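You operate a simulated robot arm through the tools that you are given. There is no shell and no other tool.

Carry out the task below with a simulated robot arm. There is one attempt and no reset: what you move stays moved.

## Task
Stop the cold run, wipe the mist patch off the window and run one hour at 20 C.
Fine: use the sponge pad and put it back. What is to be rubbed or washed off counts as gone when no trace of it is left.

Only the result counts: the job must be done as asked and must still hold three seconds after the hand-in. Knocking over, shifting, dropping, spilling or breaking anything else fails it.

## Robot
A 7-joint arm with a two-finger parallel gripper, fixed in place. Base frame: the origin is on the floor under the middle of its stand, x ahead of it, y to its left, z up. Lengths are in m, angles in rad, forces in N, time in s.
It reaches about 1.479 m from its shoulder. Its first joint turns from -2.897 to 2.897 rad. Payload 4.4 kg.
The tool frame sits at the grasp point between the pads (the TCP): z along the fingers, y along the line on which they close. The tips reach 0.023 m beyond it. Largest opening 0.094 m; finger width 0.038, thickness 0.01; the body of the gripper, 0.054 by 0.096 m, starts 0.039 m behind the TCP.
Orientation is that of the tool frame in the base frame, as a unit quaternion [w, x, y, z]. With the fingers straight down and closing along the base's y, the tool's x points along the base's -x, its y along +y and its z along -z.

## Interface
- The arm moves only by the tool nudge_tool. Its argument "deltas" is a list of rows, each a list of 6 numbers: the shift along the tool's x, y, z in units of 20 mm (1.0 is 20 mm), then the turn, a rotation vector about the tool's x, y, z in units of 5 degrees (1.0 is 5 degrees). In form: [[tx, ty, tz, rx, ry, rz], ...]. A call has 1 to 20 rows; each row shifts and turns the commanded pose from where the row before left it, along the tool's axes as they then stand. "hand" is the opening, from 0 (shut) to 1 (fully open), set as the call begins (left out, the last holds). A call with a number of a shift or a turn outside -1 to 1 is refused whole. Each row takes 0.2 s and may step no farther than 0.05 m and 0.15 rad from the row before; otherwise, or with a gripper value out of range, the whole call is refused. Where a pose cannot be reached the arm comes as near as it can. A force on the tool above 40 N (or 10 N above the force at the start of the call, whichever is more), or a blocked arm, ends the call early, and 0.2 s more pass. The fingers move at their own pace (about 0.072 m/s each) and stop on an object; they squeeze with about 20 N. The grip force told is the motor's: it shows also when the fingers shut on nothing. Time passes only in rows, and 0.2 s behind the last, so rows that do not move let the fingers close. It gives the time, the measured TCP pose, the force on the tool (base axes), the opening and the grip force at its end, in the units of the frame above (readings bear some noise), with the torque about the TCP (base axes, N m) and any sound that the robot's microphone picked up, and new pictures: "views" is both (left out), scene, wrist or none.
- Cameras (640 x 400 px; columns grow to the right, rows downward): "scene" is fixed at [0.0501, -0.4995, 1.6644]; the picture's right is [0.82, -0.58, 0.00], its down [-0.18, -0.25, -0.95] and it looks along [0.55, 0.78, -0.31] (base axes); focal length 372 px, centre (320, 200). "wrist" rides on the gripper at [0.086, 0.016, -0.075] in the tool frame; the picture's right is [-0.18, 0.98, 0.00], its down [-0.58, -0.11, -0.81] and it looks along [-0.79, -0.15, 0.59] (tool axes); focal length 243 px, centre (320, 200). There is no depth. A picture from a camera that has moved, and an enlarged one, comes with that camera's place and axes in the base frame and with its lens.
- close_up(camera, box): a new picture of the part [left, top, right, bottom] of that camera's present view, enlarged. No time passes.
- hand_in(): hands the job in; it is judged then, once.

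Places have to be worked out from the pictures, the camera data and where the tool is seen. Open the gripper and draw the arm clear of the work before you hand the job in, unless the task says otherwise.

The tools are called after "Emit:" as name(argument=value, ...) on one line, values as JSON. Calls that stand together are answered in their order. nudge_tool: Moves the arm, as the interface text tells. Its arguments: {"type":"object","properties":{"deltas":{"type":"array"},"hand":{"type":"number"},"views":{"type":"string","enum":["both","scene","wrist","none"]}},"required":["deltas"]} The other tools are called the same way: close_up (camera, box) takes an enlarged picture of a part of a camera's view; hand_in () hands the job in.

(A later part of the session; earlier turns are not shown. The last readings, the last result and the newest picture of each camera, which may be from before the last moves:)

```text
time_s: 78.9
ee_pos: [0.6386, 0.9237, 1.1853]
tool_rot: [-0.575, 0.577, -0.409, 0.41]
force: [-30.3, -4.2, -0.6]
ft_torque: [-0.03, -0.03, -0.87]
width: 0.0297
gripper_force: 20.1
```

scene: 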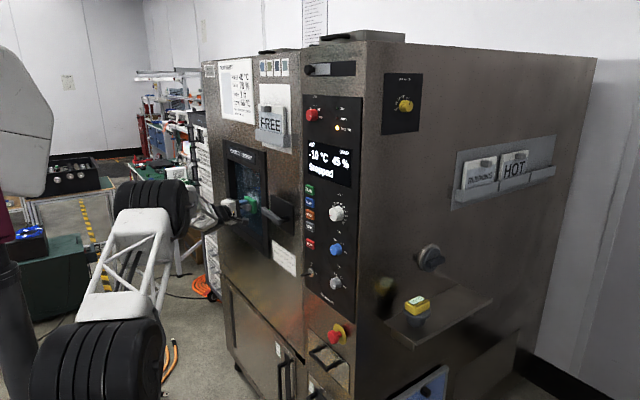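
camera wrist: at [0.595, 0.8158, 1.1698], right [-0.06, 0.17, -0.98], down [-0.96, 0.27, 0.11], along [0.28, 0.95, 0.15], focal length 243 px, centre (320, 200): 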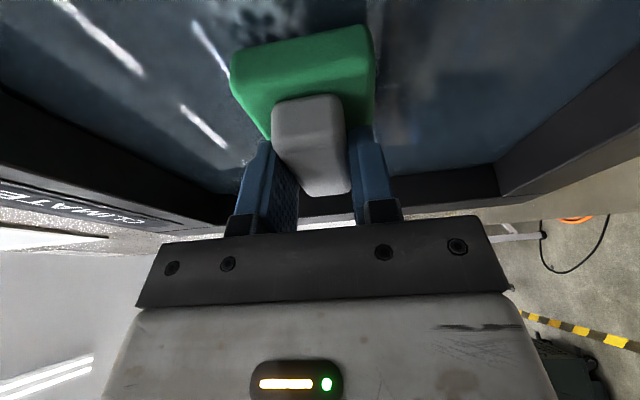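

Emit:
nudge_tool(deltas=[[-0.009, 0, -0.024, 0, 0.1, 0]], views="none")

```text
time_s: 79.3
ee_pos: [0.64, 0.923, 1.1843]
tool_rot: [-0.574, 0.575, -0.413, 0.412]
force: [-19.7, 7.1, 0.7]
ft_torque: [0.01, -0.06, 0.5]
width: 0.0298
gripper_force: 20.4
```

Pressure is now reasonably even at about 20 N. I'll stroke to high y and back along the upper band.

Emit:
nudge_tool(deltas=[[-0.4735, 0, 0.16, 0, -0.05, 0], [-0.4735, 0, 0.16, 0, 0, 0], [-0.4735, 0, 0.16, 0, 0, 0], [-0.4735, 0, 0.16, 0, 0, 0], [-0.4735, 0, 0.16, 0, 0, 0]], views="none")

Emit:
nudge_tool(deltas=[[0.4735, 0, -0.16, 0, 0, 0], [0.4735, 0, -0.16, 0, 0, 0], [0.4735, 0, -0.16, 0, 0, 0], [0.4735, 0, -0.16, 0, 0, 0], [0.4735, 0, -0.16, 0, 0, 0], [0.4735, 0, -0.16, 0, 0, 0]], views="wrist")

```text
time_s: 80.5
ee_pos: [0.639, 0.9722, 1.1837]
tool_rot: [-0.575, 0.576, -0.411, 0.411]
force: [-24.6, -8.3, -1.2]
ft_torque: [0.06, 0.04, -0.73]
width: 0.0296
gripper_force: 20.3
```

```text
time_s: 81.9
ee_pos: [0.6389, 0.9135, 1.1849]
tool_rot: [-0.574, 0.576, -0.411, 0.411]
force: [-20.2, 7.4, -1.2]
ft_torque: [0.0, 0.03, 0.03]
width: 0.0296
gripper_force: 20.0
camera wrist: at [0.595, 0.8069, 1.1686], right [-0.06, 0.17, -0.98], down [-0.95, 0.29, 0.11], along [0.3, 0.94, 0.15], focal length 243 px, centre (320, 200)
```

wrist: 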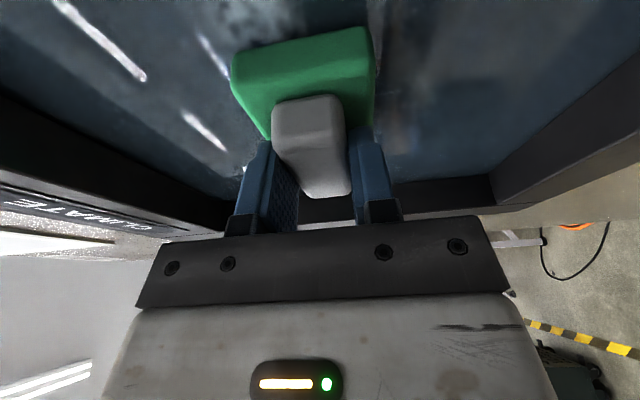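

Force is steady at about 20 N with even torque. Continuing the upper band to low y, then stepping down to the mid band and stroking back.

Emit:
nudge_tool(deltas=[[0.4735, 0, -0.16, 0, 0, 0], [0.4735, 0, -0.16, 0, 0, 0], [0.4735, 0, -0.16, 0, 0, 0], [0.4735, 0, -0.16, 0, 0, 0], [0.4735, 0, -0.16, 0, 0, 0], [0.4735, 0, -0.16, 0, 0, 0], [0.4735, 0, -0.16, 0, 0, 0]], views="none")

Emit:
nudge_tool(deltas=[[0, 0.5, 0, 0, 0, 0], [0, 0.5, 0, 0, 0, 0], [0, 0.5, 0, 0, 0, 0], [-0.4735, 0, 0.16, 0, 0, 0], [-0.4735, 0, 0.16, 0, 0, 0], [-0.4735, 0, 0.16, 0, 0, 0], [-0.4735, 0, 0.16, 0, 0, 0], [-0.4735, 0, 0.16, 0, 0, 0], [-0.4735, 0, 0.16, 0, 0, 0]], views="wrist")

```text
time_s: 83.5
ee_pos: [0.6377, 0.8426, 1.1858]
tool_rot: [0.575, -0.575, 0.411, -0.412]
force: [-7.0, 2.0, 0.6]
ft_torque: [-0.04, 0.04, -0.17]
width: 0.0297
gripper_force: 20.1
```

```text
time_s: 85.5
ee_pos: [0.639, 0.903, 1.1529]
tool_rot: [-0.575, 0.576, -0.411, 0.411]
force: [-20.4, -7.7, -2.9]
ft_torque: [0.04, 0.04, -0.48]
width: 0.0297
gripper_force: 20.1
camera wrist: at [0.595, 0.7968, 1.1391], right [-0.06, 0.17, -0.98], down [-0.95, 0.29, 0.11], along [0.3, 0.94, 0.15], focal length 243 px, centre (320, 200)
```

wrist: 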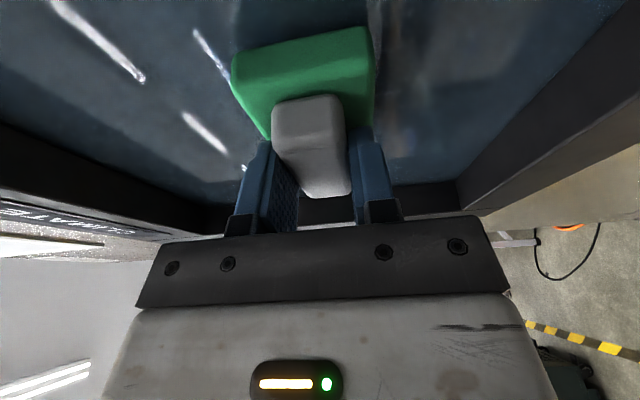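

The band above looks clear. Continuing the mid band to high y, then stepping down to the lower band and stroking back.

Emit:
nudge_tool(deltas=[[-0.4735, 0, 0.16, 0, 0, 0], [-0.4735, 0, 0.16, 0, 0, 0], [-0.4735, 0, 0.16, 0, 0, 0], [-0.4735, 0, 0.16, 0, 0, 0], [-0.4735, 0, 0.16, 0, 0, 0], [-0.4735, 0, 0.16, 0, 0, 0], [-0.4735, 0, 0.16, 0, 0, 0], [0, 0.5, 0, 0, 0, 0], [0, 0.5, 0, 0, 0, 0], [0, 0.5, 0, 0, 0, 0]], views="none")

Emit:
nudge_tool(deltas=[[0.4735, 0, -0.16, 0, 0, 0], [0.4735, 0, -0.16, 0, 0, 0], [0.4735, 0, -0.16, 0, 0, 0], [0.4735, 0, -0.16, 0, 0, 0], [0.4735, 0, -0.16, 0, 0, 0], [0.4735, 0, -0.16, 0, 0, 0], [0.4735, 0, -0.16, 0, 0, 0]], views="wrist")

```text
time_s: 87.7
ee_pos: [0.6383, 0.9731, 1.1253]
tool_rot: [-0.575, 0.576, -0.41, 0.411]
force: [0.4, -0.5, -1.0]
ft_torque: [-0.03, 0.04, -0.03]
width: 0.0294
gripper_force: 20.2
```

```text
time_s: 89.3
ee_pos: [0.6386, 0.9041, 1.1236]
tool_rot: [-0.574, 0.576, -0.411, 0.412]
force: [-7.7, 3.7, 0.2]
ft_torque: [-0.03, 0.01, -0.17]
width: 0.0295
gripper_force: 20.2
camera wrist: at [0.5948, 0.798, 1.1088], right [-0.06, 0.17, -0.98], down [-0.95, 0.29, 0.11], along [0.3, 0.94, 0.15], focal length 243 px, centre (320, 200)
```

wrist: 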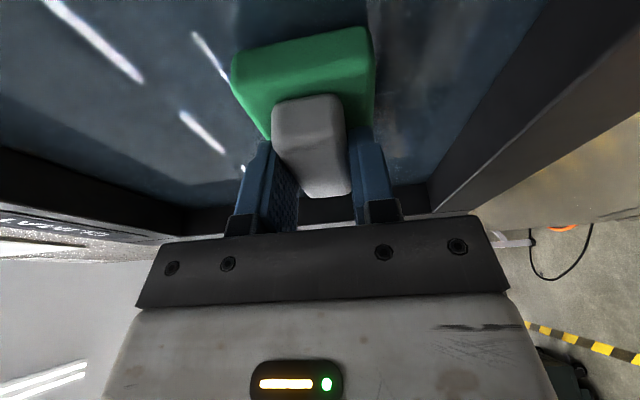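

The lower band got lighter contact. I'll press about 0.6 mm more and go over this band again.

Emit:
nudge_tool(deltas=[[0.01, 0, 0.028, 0, 0, 0], [0.4735, 0, -0.16, 0, 0, 0], [0.4735, 0, -0.16, 0, 0, 0], [0.4735, 0, -0.16, 0, 0, 0], [0.4735, 0, -0.16, 0, 0, 0], [0.4735, 0, -0.16, 0, 0, 0], [0.4735, 0, -0.16, 0, 0, 0]], views="none")

Emit:
nudge_tool(deltas=[[0.003, 0, 0.01, 0, 0, 0], [-0.4735, 0, 0.16, 0, 0, 0], [-0.4735, 0, 0.16, 0, 0, 0], [-0.4735, 0, 0.16, 0, 0, 0], [-0.4735, 0, 0.16, 0, 0, 0], [-0.4735, 0, 0.16, 0, 0, 0], [-0.4735, 0, 0.16, 0, 0, 0], [-0.4735, 0, 0.16, 0, 0, 0]], views="none")

Emit:
nudge_tool(deltas=[[-0.4735, 0, 0.16, 0, 0, 0], [-0.4735, 0, 0.16, 0, 0, 0], [-0.4735, 0, 0.16, 0, 0, 0], [-0.4735, 0, 0.16, 0, 0, 0], [-0.4735, 0, 0.16, 0, 0, 0], [-0.4735, 0, 0.16, 0, 0, 0], [-0.4735, 0, 0.16, 0, 0, 0]], views="wrist")

```text
time_s: 90.4
ee_pos: [0.6392, 0.8718, 1.1239]
tool_rot: [-0.576, 0.576, -0.41, 0.411]
force: [-18.1, -1.7, 0.3]
ft_torque: [-0.02, -0.03, -0.72]
width: 0.0295
gripper_force: 20.0
stopped in row 5: the force on the tool passed its limit at 41 N (the readings are from after the stop); the commanded pose is now the measured one
```

```text
time_s: 91.2
ee_pos: [0.6374, 0.8856, 1.1249]
tool_rot: [-0.575, 0.577, -0.41, 0.41]
force: [-10.0, 1.0, -0.4]
ft_torque: [0.0, -0.05, -0.34]
width: 0.0293
gripper_force: 20.5
stopped in row 3: the force on the tool passed its limit at 41 N (the readings are from after the stop); the commanded pose is now the measured one
```

```text
time_s: 92.8
ee_pos: [0.6374, 0.9543, 1.1259]
tool_rot: [-0.575, 0.577, -0.411, 0.41]
force: [-1.0, 0.4, 0.3]
ft_torque: [-0.02, 0.02, -0.04]
width: 0.0297
gripper_force: 20.1
camera wrist: at [0.5927, 0.8488, 1.1107], right [-0.06, 0.17, -0.98], down [-0.95, 0.29, 0.11], along [0.3, 0.94, 0.15], focal length 243 px, centre (320, 200)
```

wrist: 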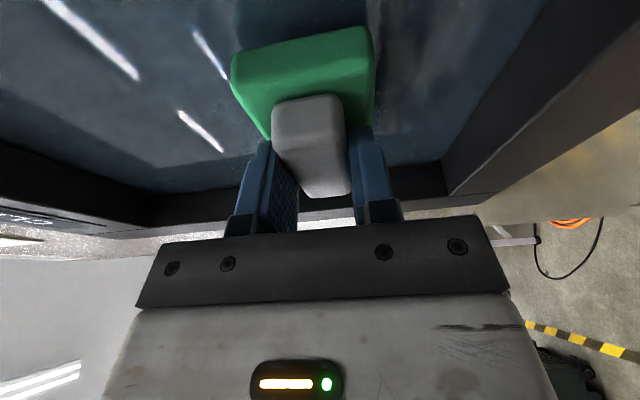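

I found a small direction error: my y strokes drifted away from the glass. Before correcting, I'll back off and check what is left of the patch.

Emit:
nudge_tool(deltas=[[-0.3266, 0, -0.9458, 0, 0, 0], [-0.3266, 0, -0.9458, 0, 0, 0], [-0.3266, 0, -0.9458, 0, 0, 0], [-0.3266, 0, -0.9458, 0, 0, 0], [-0.3266, 0, -0.9458, 0, 0, 0], [-0.3266, 0, -0.9458, 0, 0, 0], [-0.3266, 0, -0.9458, 0, 0, 0]])

Emit:
close_up(camera="scene", box=[225, 145, 285, 265])

Emit:
close_up(camera="wrist", box=[0, 0, 640, 240])

```text
time_s: 94.4
ee_pos: [0.497, 0.956, 1.127]
tool_rot: [-0.576, 0.576, -0.411, 0.41]
force: [1.1, 0.1, -0.5]
ft_torque: [0.0, 0.04, -0.01]
width: 0.0293
gripper_force: 19.4
camera wrist: at [0.4535, 0.8488, 1.1121], right [-0.06, 0.17, -0.98], down [-0.95, 0.29, 0.11], along [0.3, 0.94, 0.15], focal length 243 px, centre (320, 200)
```

scene: 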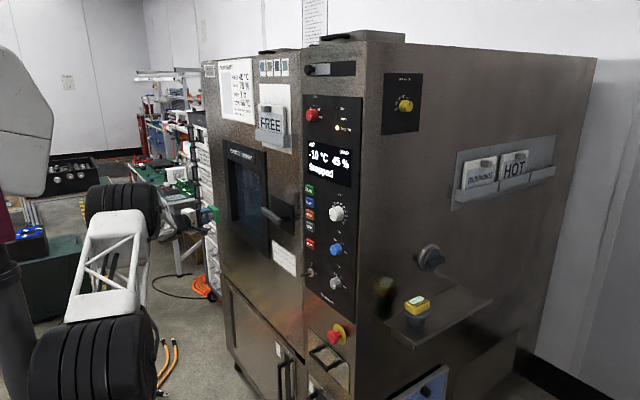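
wrist: 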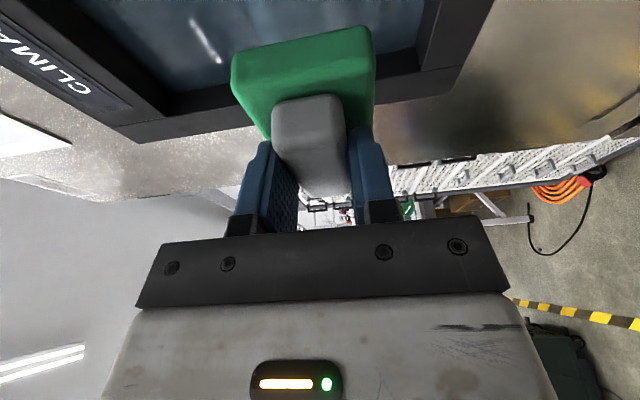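

```text
3.33 times, centred on (255, 205) of scene
camera zoom: at [0.0501, -0.4995, 1.6644], right [0.82, -0.58, 0.0], down [-0.18, -0.25, -0.95], along [0.55, 0.78, -0.31], focal length 1241 px, centre (537, 183)
```

zoom: 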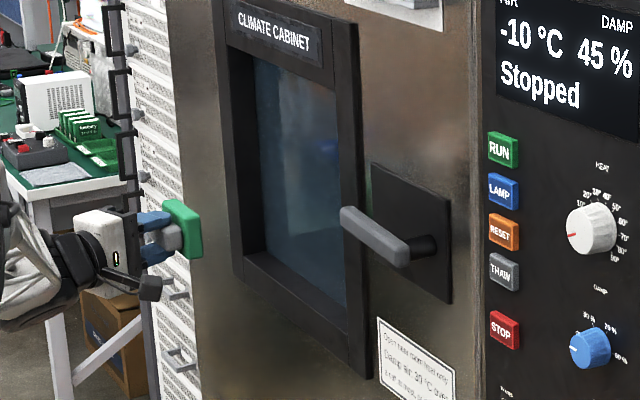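

```text
1.00 times, centred on (320, 120) of wrist (not enlarged: the box is as wide or as high as the picture)
camera zoom: at [0.4535, 0.8488, 1.1121], right [-0.06, 0.17, -0.98], down [-0.95, 0.29, 0.11], along [0.3, 0.94, 0.15], focal length 243 px, centre (320, 280)
```

zoom: 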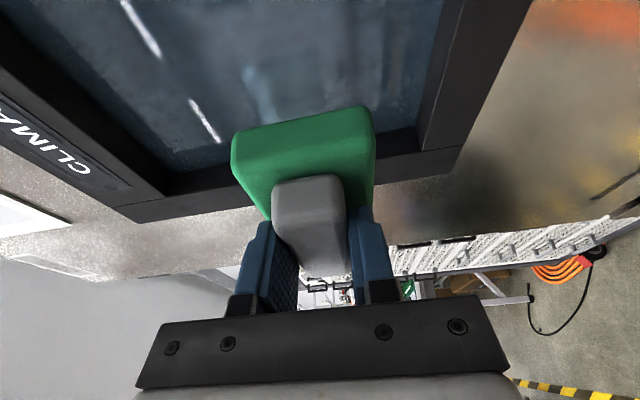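

Most of the mist has gone in the scene view. I'll zoom hard on the glass to look for any trace.

Emit:
close_up(camera="scene", box=[228, 175, 273, 220])

Emit:
close_up(camera="scene", box=[228, 200, 273, 245])

Emit:
close_up(camera="wrist", box=[80, 0, 440, 110])

```text
8.89 times, centred on (250, 198) of scene
camera zoom: at [0.0501, -0.4995, 1.6644], right [0.82, -0.58, 0.0], down [-0.18, -0.25, -0.95], along [0.55, 0.78, -0.31], focal length 3308 px, centre (938, 222)
```

zoom: 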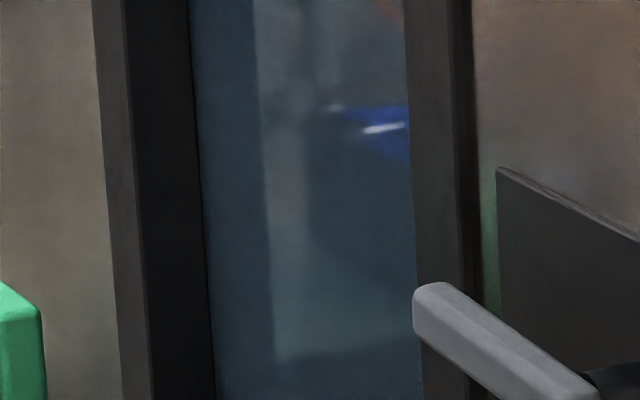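

```text
8.89 times, centred on (250, 222) of scene
camera zoom: at [0.0501, -0.4995, 1.6644], right [0.82, -0.58, 0.0], down [-0.18, -0.25, -0.95], along [0.55, 0.78, -0.31], focal length 3308 px, centre (938, 0)
```

zoom: 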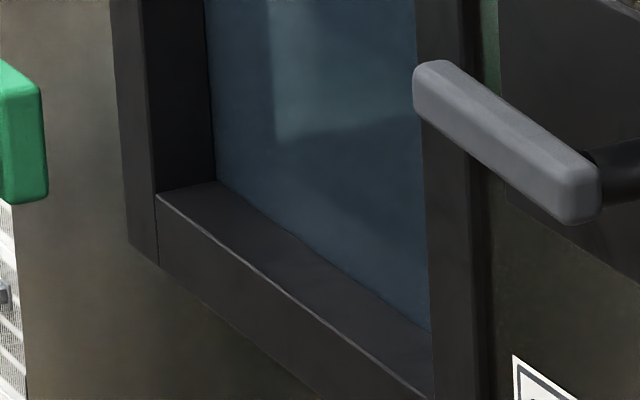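

```text
1.78 times, centred on (260, 55) of wrist
camera zoom: at [0.4535, 0.8488, 1.1121], right [-0.06, 0.17, -0.98], down [-0.95, 0.29, 0.11], along [0.3, 0.94, 0.15], focal length 431 px, centre (427, 458)
```

zoom: 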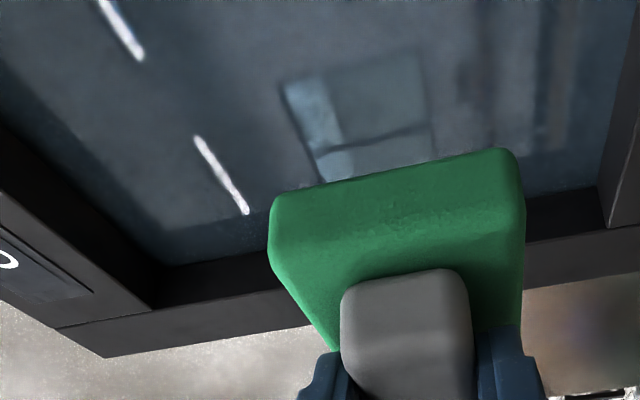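

The glass looks clean from the scene camera. I'll move back along the way I came, to where the wrist camera sees the whole pane, to double-check.

Emit:
nudge_tool(deltas=[[-0.3266, 0, -0.9458, 0, 0, 0], [-0.3266, 0, -0.9458, 0, 0, 0], [0.9458, -1, -0.3266, 0, 0, 0], [0.9458, -1, -0.3266, 0, 0, 0], [0.9458, -1, -0.3266, 0, 0, 0], [0.9458, -1, -0.3266, 0, 0, 0], [0.9458, -1, -0.3266, 0, 0, 0], [0.9458, -1, -0.3266, 0, 0, 0], [0.9458, -1, -0.3266, 0, 0, 0], [0.9458, -1, -0.3266, 0, 0, 0], [0.9458, -1, -0.3266, 0, 0, 0], [0.9458, -1, -0.3266, 0, 0, 0], [0.9458, -1, -0.3266, 0, 0, 0], [0.9458, -1, -0.3266, 0, 0, 0], [0.9458, -1, -0.3266, 0, 0, 0], [0.9458, -1, -0.3266, 0, 0, 0], [0.9458, 0, -0.3266, 0, 0, 0], [0.9458, 0, -0.3266, 0, 0, 0], [0.9458, 0, -0.3266, 0, 0, 0], [0.9458, 0, -0.3266, 0, 0, 0]])

Emit:
close_up(camera="wrist", box=[360, 0, 640, 180])

Emit:
close_up(camera="scene", box=[225, 150, 285, 250])

```text
time_s: 98.6
ee_pos: [0.4582, 0.5962, 1.4071]
tool_rot: [-0.576, 0.576, -0.41, 0.41]
force: [0.3, 0.1, -0.6]
ft_torque: [0.0, 0.0, 0.02]
width: 0.0296
gripper_force: 19.6
camera wrist: at [0.4151, 0.4894, 1.3916], right [-0.06, 0.17, -0.98], down [-0.95, 0.29, 0.11], along [0.3, 0.94, 0.15], focal length 243 px, centre (320, 200)
```

scene: 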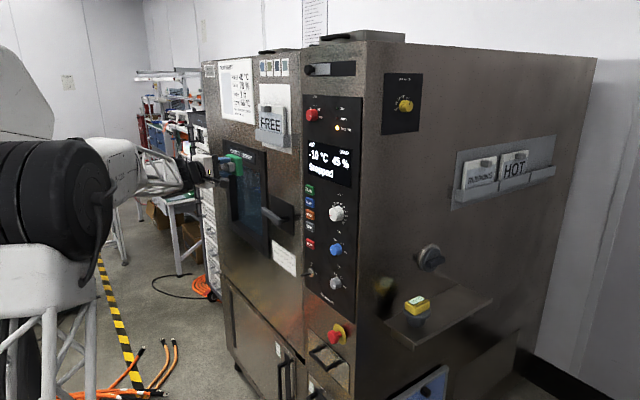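
wrist: 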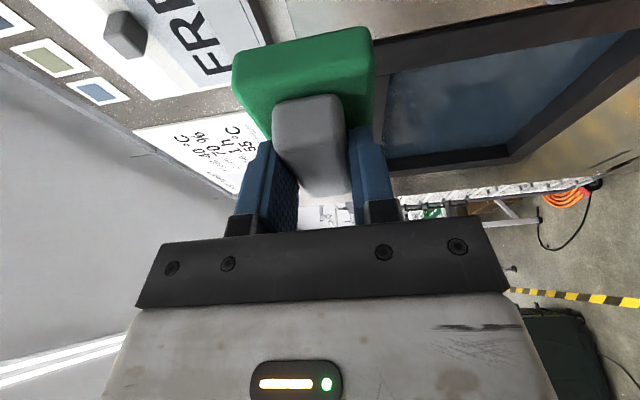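

```text
2.22 times, centred on (500, 90) of wrist
camera zoom: at [0.4151, 0.4894, 1.3916], right [-0.06, 0.17, -0.98], down [-0.95, 0.29, 0.11], along [0.3, 0.94, 0.15], focal length 539 px, centre (-80, 444)
```

zoom: 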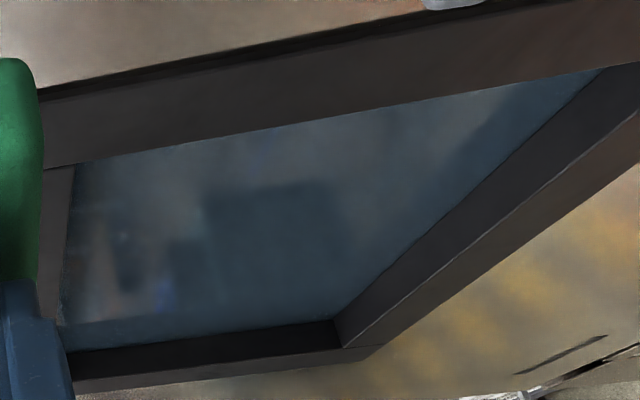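

```text
4.00 times, centred on (255, 200) of scene
camera zoom: at [0.0501, -0.4995, 1.6644], right [0.82, -0.58, 0.0], down [-0.18, -0.25, -0.95], along [0.55, 0.78, -0.31], focal length 1489 px, centre (580, 200)
```

zoom: 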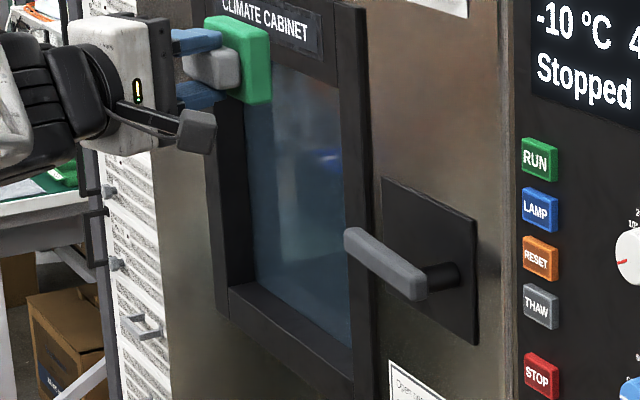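

No white patch is visible. One more strong zoom on the glass from the wrist camera to be sure.

Emit:
close_up(camera="wrist", box=[385, 60, 525, 160])

Emit:
close_up(camera="wrist", box=[430, 60, 500, 130])

Emit:
close_up(camera="scene", box=[236, 180, 274, 225])

```text
4.00 times, centred on (455, 110) of wrist
camera zoom: at [0.4151, 0.4894, 1.3916], right [-0.06, 0.17, -0.98], down [-0.95, 0.29, 0.11], along [0.3, 0.94, 0.15], focal length 970 px, centre (-220, 560)
```

zoom: 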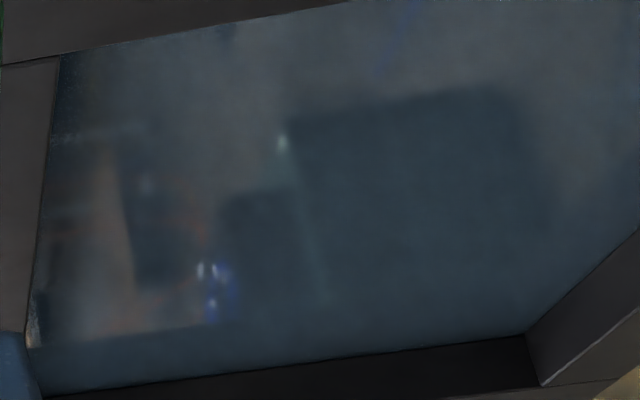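

```text
5.71 times, centred on (465, 95) of wrist
camera zoom: at [0.4151, 0.4894, 1.3916], right [-0.06, 0.17, -0.98], down [-0.95, 0.29, 0.11], along [0.3, 0.94, 0.15], focal length 1386 px, centre (-509, 800)
```

zoom: 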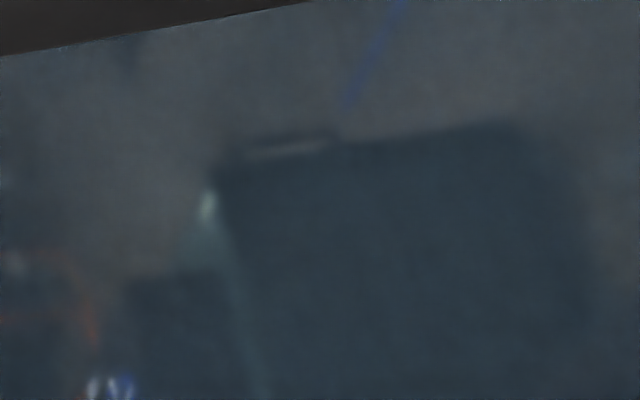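

```text
8.89 times, centred on (255, 202) of scene
camera zoom: at [0.0501, -0.4995, 1.6644], right [0.82, -0.58, 0.0], down [-0.18, -0.25, -0.95], along [0.55, 0.78, -0.31], focal length 3308 px, centre (898, 178)
```

zoom: 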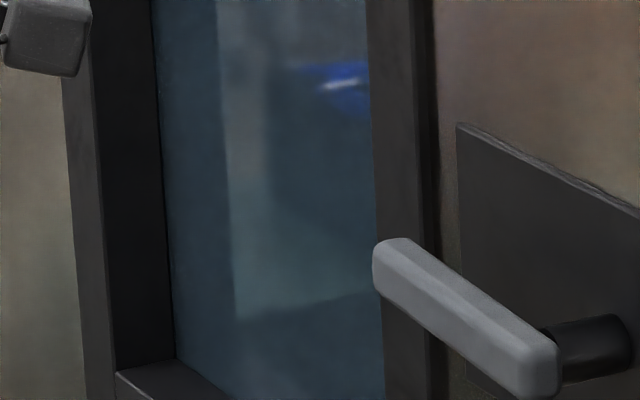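

The glass is clean; only reflections remain. Now I'll return the pad, first swinging back to the right while rotating the pad to face down again.

Emit:
nudge_tool(deltas=[[-0.3277, 0, -0.9446, 0, 0, 0], [-0.3277, 0, -0.9446, 0, 0, 0], [0.9446, 0, -0.3277, -0.9446, 0, 0.3277], [0.9446, 0, -0.3277, -0.9446, 0, 0.3277], [0.9446, 0, -0.3277, -0.9446, 0, 0.3277], [0.9446, 0, -0.3277, -0.9446, 0, 0.3277], [0.9446, 0, -0.3277, -0.9446, 0, 0.3277], [0.9446, 0, -0.3277, -0.9446, 0, 0.3277], [0.9446, 0, -0.3277, -0.9446, 0, 0.3277], [0.9446, 0, -0.3277, -0.9446, 0, 0.3277], [0.9446, 0, -0.3277, -0.9446, 0, 0.3277], [0.9446, 0, -0.3277, -0.9446, 0, 0.3277], [0.9446, 0, -0.3277, -0.9446, 0, 0.3277], [0.9446, 0, -0.3277, -0.9446, 0, 0.3277], [0.9446, 0, -0.3277, -0.9446, 0, 0.3277], [0.9446, 0, -0.3277, -0.9446, 0, 0.3277], [0.9446, 0, -0.3277, -0.9446, 0, 0.3277], [0.9446, 0, -0.3277, -0.9446, 0, 0.3277], [0.9446, 0, -0.3277, -0.9446, 0, 0.3277], [0.9446, 0, -0.3277, -0.9446, 0, 0.3277]], views="scene")

Emit:
nudge_tool(deltas=[[0.9446, 0, -0.3277, 0, 0, 0], [0.9446, 0, -0.3277, 0, 0, 0], [0.9446, 0, -0.3277, 0, 0, 0], [0.9446, 0, -0.3277, 0, 0, 0], [0.9446, 0, -0.3277, 0, 0, 0], [0.9446, 0, -0.3277, 0, 0, 0], [0.9446, 0, -0.3277, 0, 0, 0], [0.9446, 0, -0.3277, 0, 0, 0], [0.9446, 0, -0.3277, 0, 0, 0], [0.9446, 0, -0.3277, 0, 0, 0], [0.9446, 0, -0.3277, 0, 0, 0], [0.9446, 0, -0.3277, 0, 0, 0], [0.9446, 0, -0.3277, 0, 0, 0], [0.9446, 0, -0.3277, 0, 0, 0], [0.9446, 0, -0.3277, 0, 0, 0], [0.9446, 0, -0.3277, 0, 0, 0]])

```text
time_s: 102.8
ee_pos: [0.4167, 0.2345, 1.4089]
tool_rot: [0.119, -0.696, 0.698, 0.117]
force: [0.6, 0.0, -0.9]
ft_torque: [-0.01, -0.01, -0.02]
width: 0.0298
gripper_force: 20.4
```

scene: 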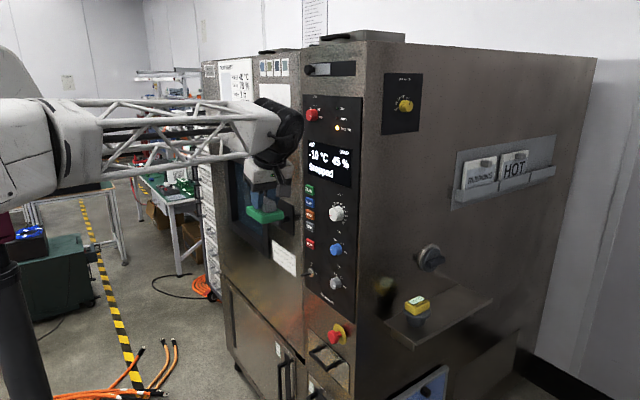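

```text
time_s: 106.2
ee_pos: [0.4206, -0.0865, 1.407]
tool_rot: [0.116, -0.696, 0.699, 0.119]
force: [-0.1, -0.2, -1.2]
ft_torque: [-0.02, 0.02, 0.03]
width: 0.0294
gripper_force: 20.2
camera wrist: at [0.4024, -0.1927, 1.4503], right [-0.98, 0.18, 0.06], down [0.11, 0.28, 0.95], along [0.15, 0.94, -0.3], focal length 243 px, centre (320, 200)
```

scene: 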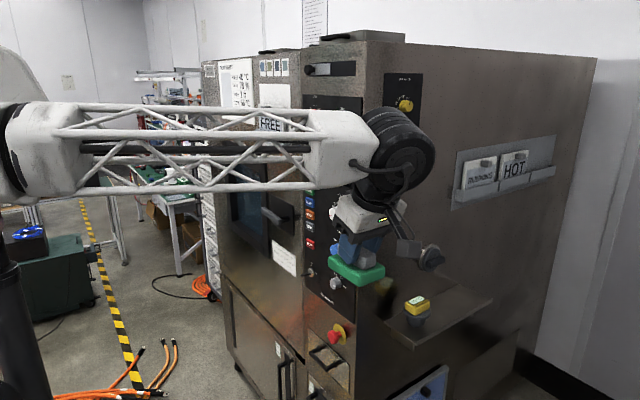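
wrist: 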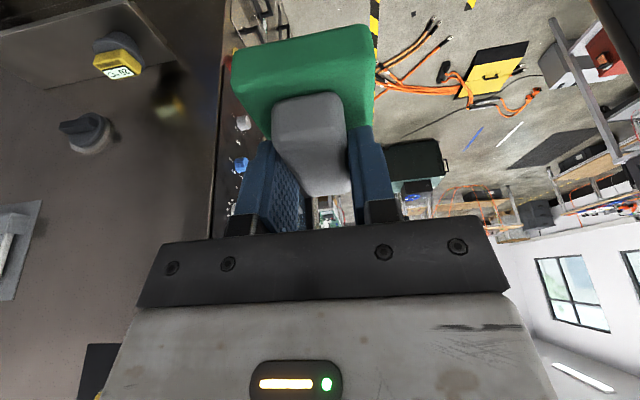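

Now forward along the cabinet's side, then down to the same lifted pose over the shelf edge, at y≈-0.09.

Emit:
nudge_tool(deltas=[[0, -1, 0, 0, 0, 0], [0, -1, 0, 0, 0, 0], [0, -1, 0, 0, 0, 0], [0, -1, 0, 0, 0, 0], [0, -1, 0, 0, 0, 0], [0, -1, 0, 0, 0, 0], [0, -1, 0, 0, 0, 0], [0, -1, 0, 0, 0, 0], [0, -1, 0, 0, 0, 0], [0, -1, 0, 0, 0, 0], [0, -1, 0, 0, 0, 0], [0, -1, 0, 0, 0, 0], [0, -1, 0, 0, 0, 0], [0, -1, 0, 0, 0, 0], [0, -1, 0, 0, 0, 0], [0, -1, 0, 0, 0, 0], [0, -1, 0, 0, 0, 0]], views="none")

Emit:
nudge_tool(deltas=[[0.3277, -1, 0.9446, 0, 0, 0], [0.3277, -1, 0.9446, 0, 0, 0], [0.3277, -1, 0.9446, 0, 0, 0], [0.3277, -1, 0.9446, 0, 0, 0], [0.3277, -1, 0.9446, 0, 0, 0], [0.3277, -1, 0.9446, 0, 0, 0], [0.3277, -1, 0.9446, 0, 0, 0], [0.3277, -1, 0.9446, 0, 0, 0], [0.3277, -1, 0.9446, 0, 0, 0], [0.3277, -1, 0.9446, 0, 0, 0], [0.3277, -1, 0.9446, 0, 0, 0], [0.3277, -1, 0.9446, 0, 0, 0], [0.3277, -1, 0.9446, 0, 0, 0], [0.3277, -1, 0.9446, 0, 0, 0], [0, -1, 0, 0, 0, 0], [0, -0.4, 0, 0, 0, 0]])

```text
time_s: 109.8
ee_pos: [0.7581, -0.0852, 1.4067]
tool_rot: [0.118, -0.696, 0.699, 0.116]
force: [-1.2, 0.1, 0.2]
ft_torque: [-0.01, -0.01, -0.01]
width: 0.0294
gripper_force: 19.7
```

```text
time_s: 113.2
ee_pos: [1.066, -0.0861, 1.1275]
tool_rot: [0.117, -0.697, 0.698, 0.117]
force: [-0.4, 0.1, -0.8]
ft_torque: [0.0, -0.02, 0.04]
width: 0.0293
gripper_force: 19.8
camera wrist: at [1.0487, -0.192, 1.171], right [-0.98, 0.18, 0.06], down [0.11, 0.29, 0.95], along [0.15, 0.94, -0.3], focal length 243 px, centre (320, 200)
```

scene: 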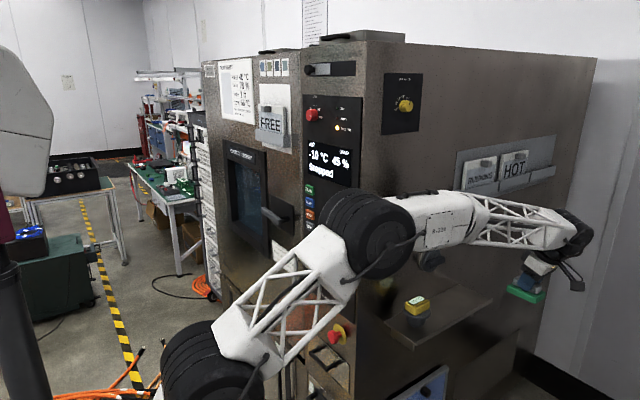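
wrist: 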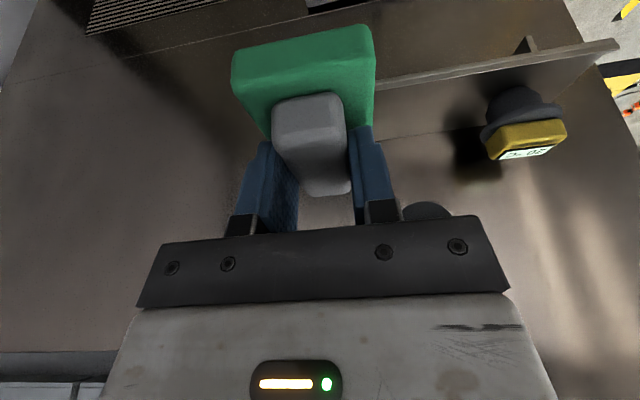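

Same pose as when I lifted it. Moving in over the shelf, then down to about 1 cm above the resting height.

Emit:
nudge_tool(deltas=[[-0.9446, -0.1, 0.3277, 0, 0, 0], [-0.9446, 0, 0.3277, 0, 0, 0], [-0.9446, 0, 0.3277, 0, 0, 0], [-0.9446, 0, 0.3277, 0, 0, 0], [-0.9446, 0, 0.3277, 0, 0, 0], [-0.9446, 0, 0.3277, 0, 0, 0], [-0.9446, 0, 0.3277, 0, 0, 0], [-0.9446, 0, 0.3277, 0, 0, 0], [-0.9446, 0, 0.3277, 0, 0, 0], [-0.708, 0, 0.246, 0, 0, 0], [0.3277, 0, 0.9446, 0, 0, 0], [0.3277, 0, 0.9446, 0, 0, 0], [0.3277, 0, 0.9446, 0, 0, 0], [0.3277, 0, 0.9446, 0, 0, 0], [0.3277, 0, 0.9446, 0, 0, 0]])

Emit:
close_up(camera="scene", box=[440, 250, 500, 320])

```text
time_s: 116.4
ee_pos: [1.0666, 0.1073, 1.028]
tool_rot: [0.118, -0.697, 0.698, 0.117]
force: [0.8, -0.2, -0.6]
ft_torque: [-0.03, 0.0, -0.01]
width: 0.0294
gripper_force: 19.9
camera wrist: at [1.0487, 0.0015, 1.0711], right [-0.98, 0.18, 0.06], down [0.11, 0.29, 0.95], along [0.15, 0.94, -0.3], focal length 243 px, centre (320, 200)
```

scene: 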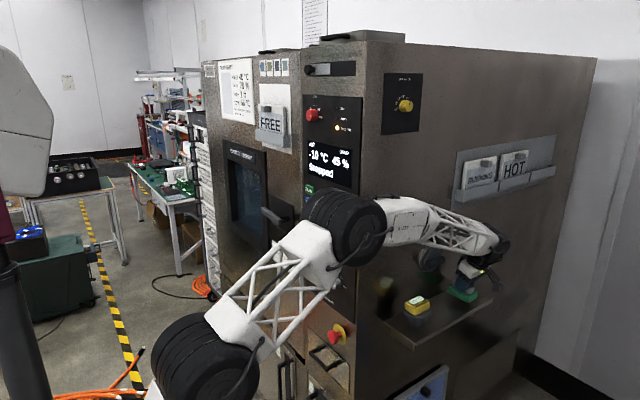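
wrist: 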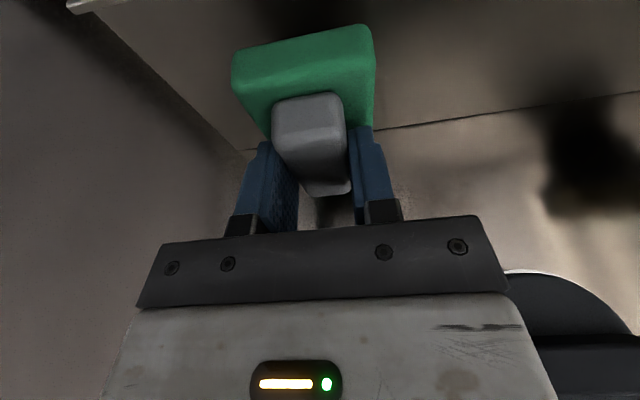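

```text
5.71 times, centred on (470, 285) of scene
camera zoom: at [0.0501, -0.4995, 1.6644], right [0.82, -0.58, 0.0], down [-0.18, -0.25, -0.95], along [0.55, 0.78, -0.31], focal length 2127 px, centre (-537, -286)
```

zoom: 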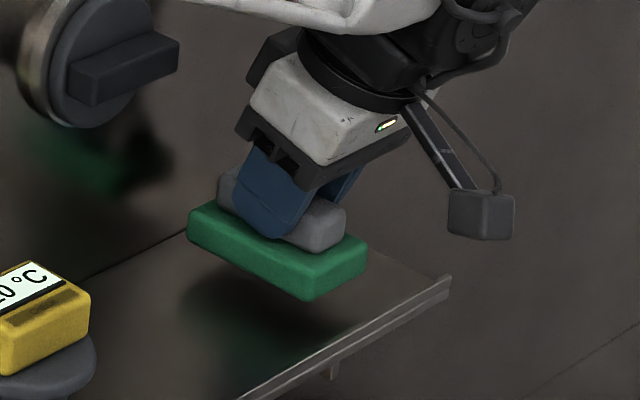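

The pad hovers about 15 mm over its original place and is level. I'll lower it slowly and watch for contact.

Emit:
nudge_tool(deltas=[[0.049, -0.08, 0.142, 0, 0, 0], [0.049, 0, 0.142, 0, 0, 0], [0.049, 0, 0.142, 0, 0, 0], [0.049, 0, 0.142, 0, 0, 0]], views="none")

Emit:
nudge_tool(deltas=[[0.025, 0, 0.071, 0, 0, 0]], views="none")

Emit:
nudge_tool(deltas=[[0.0164, 0, 0.047, 0, 0, 0]], views="none")

```text
time_s: 117.4
ee_pos: [1.0704, 0.1082, 1.0153]
tool_rot: [0.118, -0.697, 0.698, 0.117]
force: [0.4, 0.5, 0.1]
ft_torque: [0.0, 0.02, -0.04]
width: 0.0294
gripper_force: 20.0
```

```text
time_s: 117.8
ee_pos: [1.0699, 0.1065, 1.014]
tool_rot: [0.117, -0.697, 0.698, 0.117]
force: [0.3, -0.2, -0.1]
ft_torque: [-0.02, 0.01, 0.0]
width: 0.0292
gripper_force: 19.9
```

```text
time_s: 118.2
ee_pos: [1.0692, 0.108, 1.0132]
tool_rot: [0.118, -0.696, 0.698, 0.118]
force: [0.1, 0.7, -0.5]
ft_torque: [-0.01, 0.01, 0.03]
width: 0.0295
gripper_force: 19.1
```

Emit:
nudge_tool(deltas=[[0.0164, 0, 0.047, 0, 0, 0]], views="none")

Emit:
nudge_tool(deltas=[[0.0123, 0, 0.035, 0, 0, 0]], views="scene")

Emit:
close_up(camera="scene", box=[440, 250, 500, 320])

```text
time_s: 118.6
ee_pos: [1.0709, 0.1069, 1.0123]
tool_rot: [0.117, -0.697, 0.698, 0.117]
force: [0.5, -0.1, -1.4]
ft_torque: [-0.02, -0.01, 0.02]
width: 0.0295
gripper_force: 19.8
```

```text
time_s: 119.0
ee_pos: [1.0706, 0.1068, 1.0115]
tool_rot: [0.117, -0.697, 0.698, 0.117]
force: [0.8, 0.2, -0.4]
ft_torque: [-0.03, 0.01, 0.0]
width: 0.0297
gripper_force: 19.9
```

scene: 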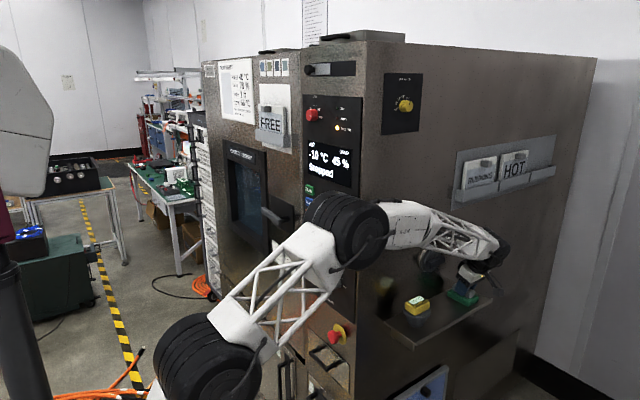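

```text
5.71 times, centred on (470, 285) of scene
camera zoom: at [0.0501, -0.4995, 1.6644], right [0.82, -0.58, 0.0], down [-0.18, -0.25, -0.95], along [0.55, 0.78, -0.31], focal length 2127 px, centre (-537, -286)
```

zoom: 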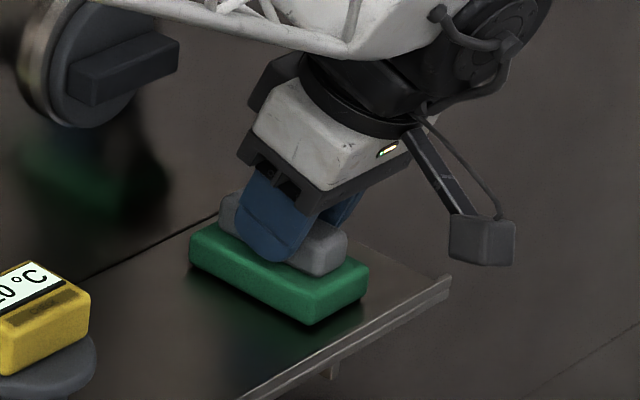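

Nearly down. A couple more 1 mm steps until it touches.

Emit:
nudge_tool(deltas=[[0.0164, 0, 0.047, 0, 0, 0]], views="none")

Emit:
nudge_tool(deltas=[[0.0164, 0, 0.047, 0, 0, 0]], views="none")

```text
time_s: 119.4
ee_pos: [1.0707, 0.1074, 1.0103]
tool_rot: [0.117, -0.697, 0.698, 0.117]
force: [0.0, -0.8, -0.6]
ft_torque: [0.03, 0.05, 0.04]
width: 0.0296
gripper_force: 19.9
```

```text
time_s: 119.8
ee_pos: [1.0707, 0.1065, 1.0102]
tool_rot: [0.118, -0.697, 0.698, 0.117]
force: [1.9, -2.8, 7.8]
ft_torque: [0.05, 0.08, 0.03]
width: 0.0295
gripper_force: 19.9
```

The pad rests on the shelf (8 N up). Releasing it.

Emit:
nudge_tool(deltas=[[0, 0, 0, 0, 0, 0], [0, 0, 0, 0, 0, 0], [0, 0, 0, 0, 0, 0], [0, 0, 0, 0, 0, 0]], hand=1)

Emit:
close_up(camera="scene", box=[440, 250, 500, 320])

```text
time_s: 120.8
ee_pos: [1.07, 0.1082, 1.0096]
tool_rot: [0.117, -0.696, 0.698, 0.117]
force: [1.4, 0.5, 7.6]
ft_torque: [-0.06, 0.32, 0.0]
width: 0.0935
gripper_force: 0.0
camera wrist: at [1.0524, 0.0013, 1.0528], right [-0.98, 0.18, 0.06], down [0.11, 0.29, 0.95], along [0.15, 0.94, -0.3], focal length 243 px, centre (320, 200)
```

scene: 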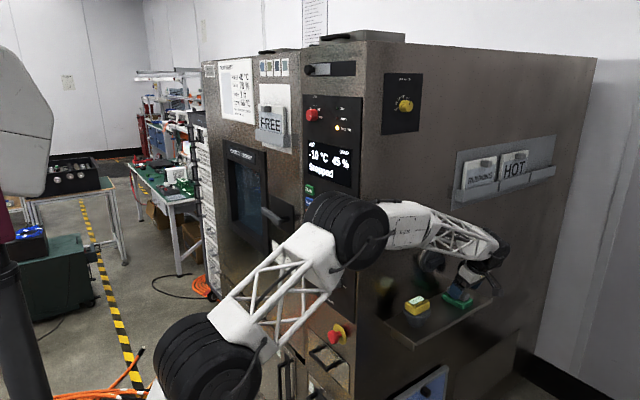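
wrist: 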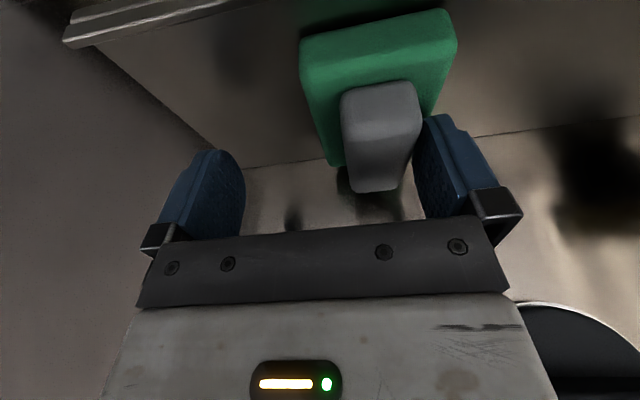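

```text
5.71 times, centred on (470, 285) of scene
camera zoom: at [0.0501, -0.4995, 1.6644], right [0.82, -0.58, 0.0], down [-0.18, -0.25, -0.95], along [0.55, 0.78, -0.31], focal length 2127 px, centre (-537, -286)
```

zoom: 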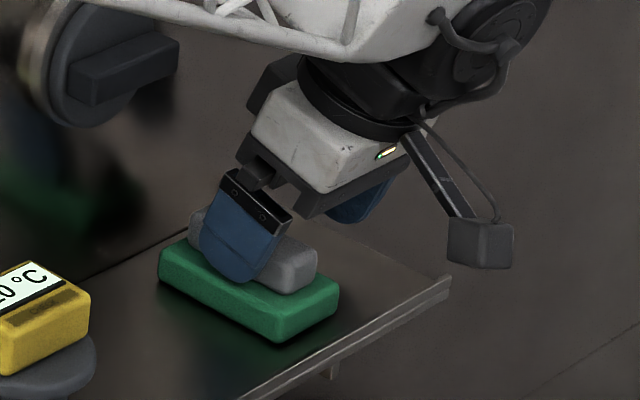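

Opening dragged the pad about 18 mm toward -x because one fingertip was resting on the green base. I'll raise 4 mm so the tips clear the base, then close again to re-centre the handle at its original x.

Emit:
nudge_tool(deltas=[[-0.033, 0, -0.094, 0, 0, 0], [-0.041, 0.08, -0.118, 0, 0, 0], [0, 0, 0, 0, 0, 0]], views="none")

Emit:
nudge_tool(deltas=[[0, 0, 0, 0, 0, 0], [0, 0, 0, 0, 0, 0], [0, 0, 0, 0, 0, 0], [0, 0, 0, 0, 0, 0], [0, 0, 0, 0, 0, 0]], hand=0)

Emit:
close_up(camera="scene", box=[440, 250, 500, 320])

```text
time_s: 121.6
ee_pos: [1.0692, 0.1076, 1.0129]
tool_rot: [0.117, -0.697, 0.697, 0.118]
force: [0.6, 0.3, -0.8]
ft_torque: [-0.01, -0.01, 0.0]
width: 0.0943
gripper_force: 0.2
```

```text
time_s: 122.8
ee_pos: [1.0689, 0.1076, 1.0135]
tool_rot: [0.117, -0.697, 0.698, 0.117]
force: [-0.5, 0.7, 0.4]
ft_torque: [0.0, 0.01, 0.0]
width: 0.0297
gripper_force: 20.6
camera wrist: at [1.0509, 0.0012, 1.0569], right [-0.98, 0.18, 0.06], down [0.11, 0.29, 0.95], along [0.15, 0.94, -0.3], focal length 243 px, centre (320, 200)
```

scene: 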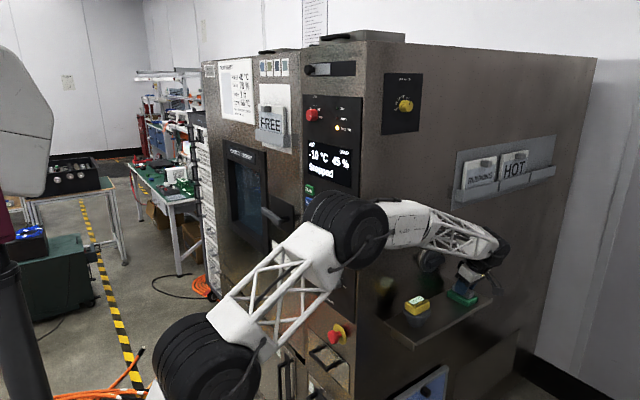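
wrist: 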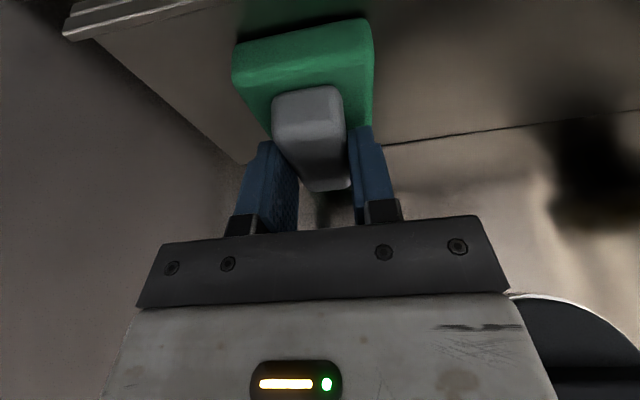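

```text
5.71 times, centred on (470, 285) of scene
camera zoom: at [0.0501, -0.4995, 1.6644], right [0.82, -0.58, 0.0], down [-0.18, -0.25, -0.95], along [0.55, 0.78, -0.31], focal length 2127 px, centre (-537, -286)
```

zoom: 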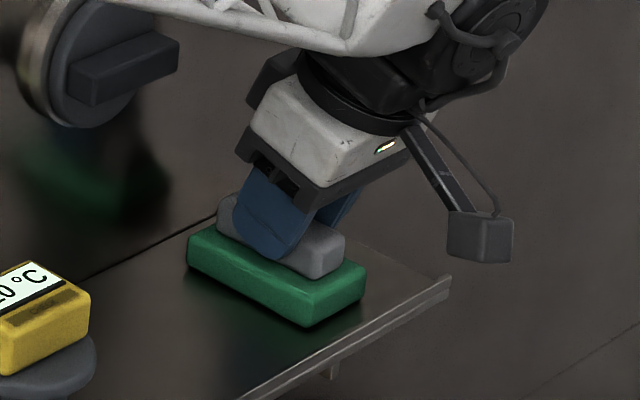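

The pad is back in its original spot and no force is on the tool. Opening again and checking that it stays.

Emit:
nudge_tool(deltas=[[0, 0, 0, 0, 0, 0], [0, 0, 0, 0, 0, 0], [0, 0, 0, 0, 0, 0], [0, 0, 0, 0, 0, 0]], hand=1)

Emit:
close_up(camera="scene", box=[440, 250, 500, 320])

```text
time_s: 123.8
ee_pos: [1.0687, 0.108, 1.0141]
tool_rot: [0.118, -0.697, 0.698, 0.119]
force: [0.3, -0.3, 0.4]
ft_torque: [-0.04, -0.03, -0.01]
width: 0.0938
gripper_force: 0.0
camera wrist: at [1.0509, 0.0012, 1.057], right [-0.98, 0.18, 0.06], down [0.11, 0.29, 0.95], along [0.15, 0.94, -0.3], focal length 243 px, centre (320, 200)
```

scene: 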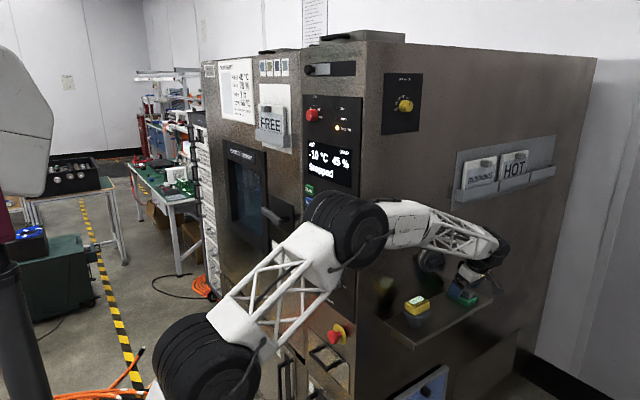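
wrist: 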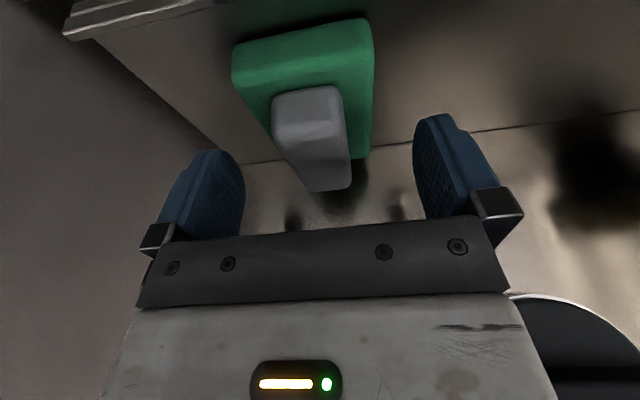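

```text
5.71 times, centred on (470, 285) of scene
camera zoom: at [0.0501, -0.4995, 1.6644], right [0.82, -0.58, 0.0], down [-0.18, -0.25, -0.95], along [0.55, 0.78, -0.31], focal length 2127 px, centre (-537, -286)
```

zoom: 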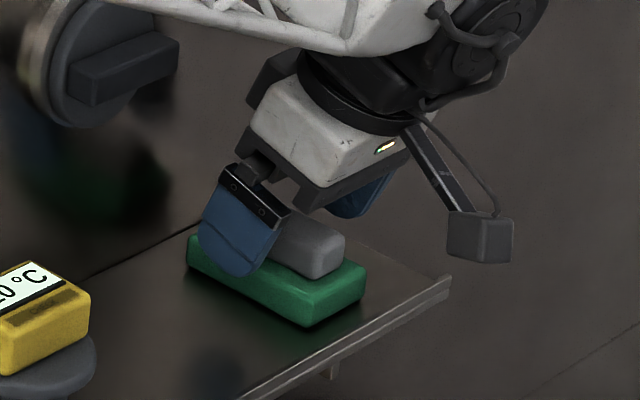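

The pad stayed put. Now I'll lift away and withdraw from the wall.

Emit:
nudge_tool(deltas=[[-0.164, 0, -0.4723, 0, 0, 0], [-0.3277, 0, -0.9446, 0, 0, 0], [-0.3277, 0, -0.9446, 0, 0, 0], [-0.3277, 0, -0.9446, 0, 0, 0], [-0.3277, 0, -0.9446, 0, 0, 0], [-0.3277, 0, -0.9446, 0, 0, 0], [0.9446, 0, -0.3277, 0, 0, 0], [0.9446, 0, -0.3277, 0, 0, 0], [0.9446, 0, -0.3277, 0, 0, 0], [0.9446, 0, -0.3277, 0, 0, 0], [0.9446, 0, -0.3277, 0, 0, 0], [0.9446, 0, -0.3277, 0, 0, 0], [0.9446, 0, -0.3277, 0, 0, 0], [0.9446, 0, -0.3277, 0, 0, 0], [0.9446, 0, -0.3277, 0, 0, 0], [0.9446, 0, -0.3277, 0, 0, 0]])

Emit:
close_up(camera="scene", box=[370, 230, 520, 330])

```text
time_s: 127.2
ee_pos: [1.0674, -0.0916, 1.1243]
tool_rot: [0.118, -0.697, 0.698, 0.117]
force: [-0.8, 0.0, 0.5]
ft_torque: [0.03, 0.01, -0.02]
width: 0.094
gripper_force: 0.2
camera wrist: at [1.0505, -0.1975, 1.167], right [-0.98, 0.18, 0.06], down [0.11, 0.29, 0.95], along [0.15, 0.94, -0.3], focal length 243 px, centre (320, 200)
```

scene: 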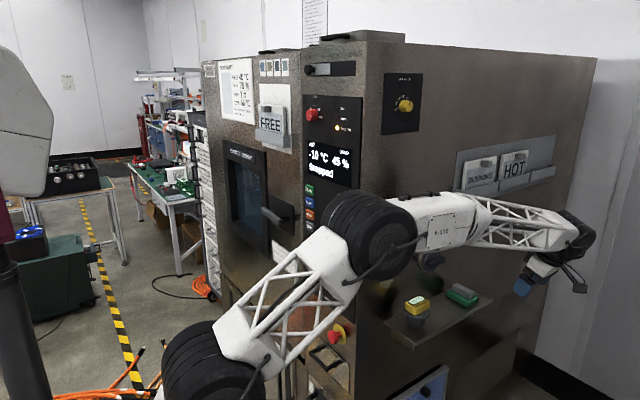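
wrist: 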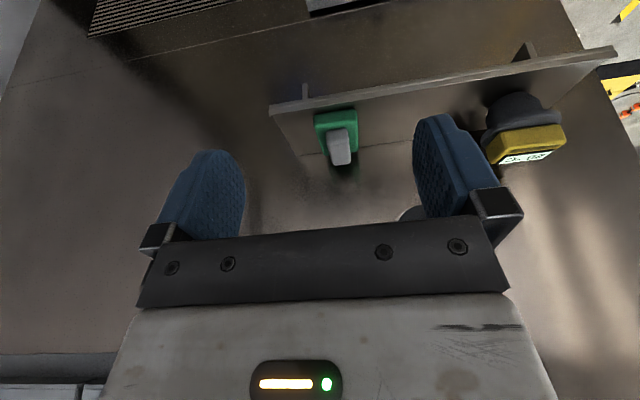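

```text
4.00 times, centred on (445, 280) of scene
camera zoom: at [0.0501, -0.4995, 1.6644], right [0.82, -0.58, 0.0], down [-0.18, -0.25, -0.95], along [0.55, 0.78, -0.31], focal length 1489 px, centre (-180, -120)
```

zoom: 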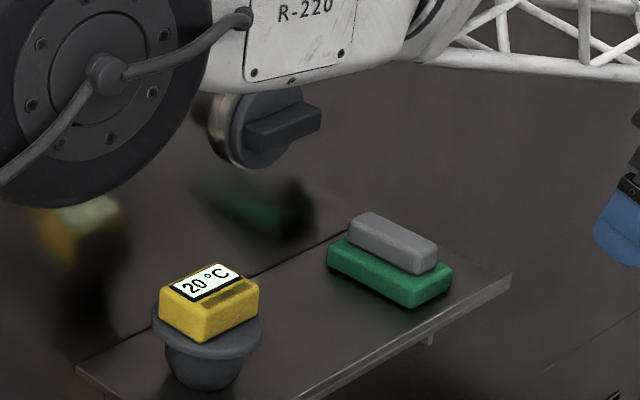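

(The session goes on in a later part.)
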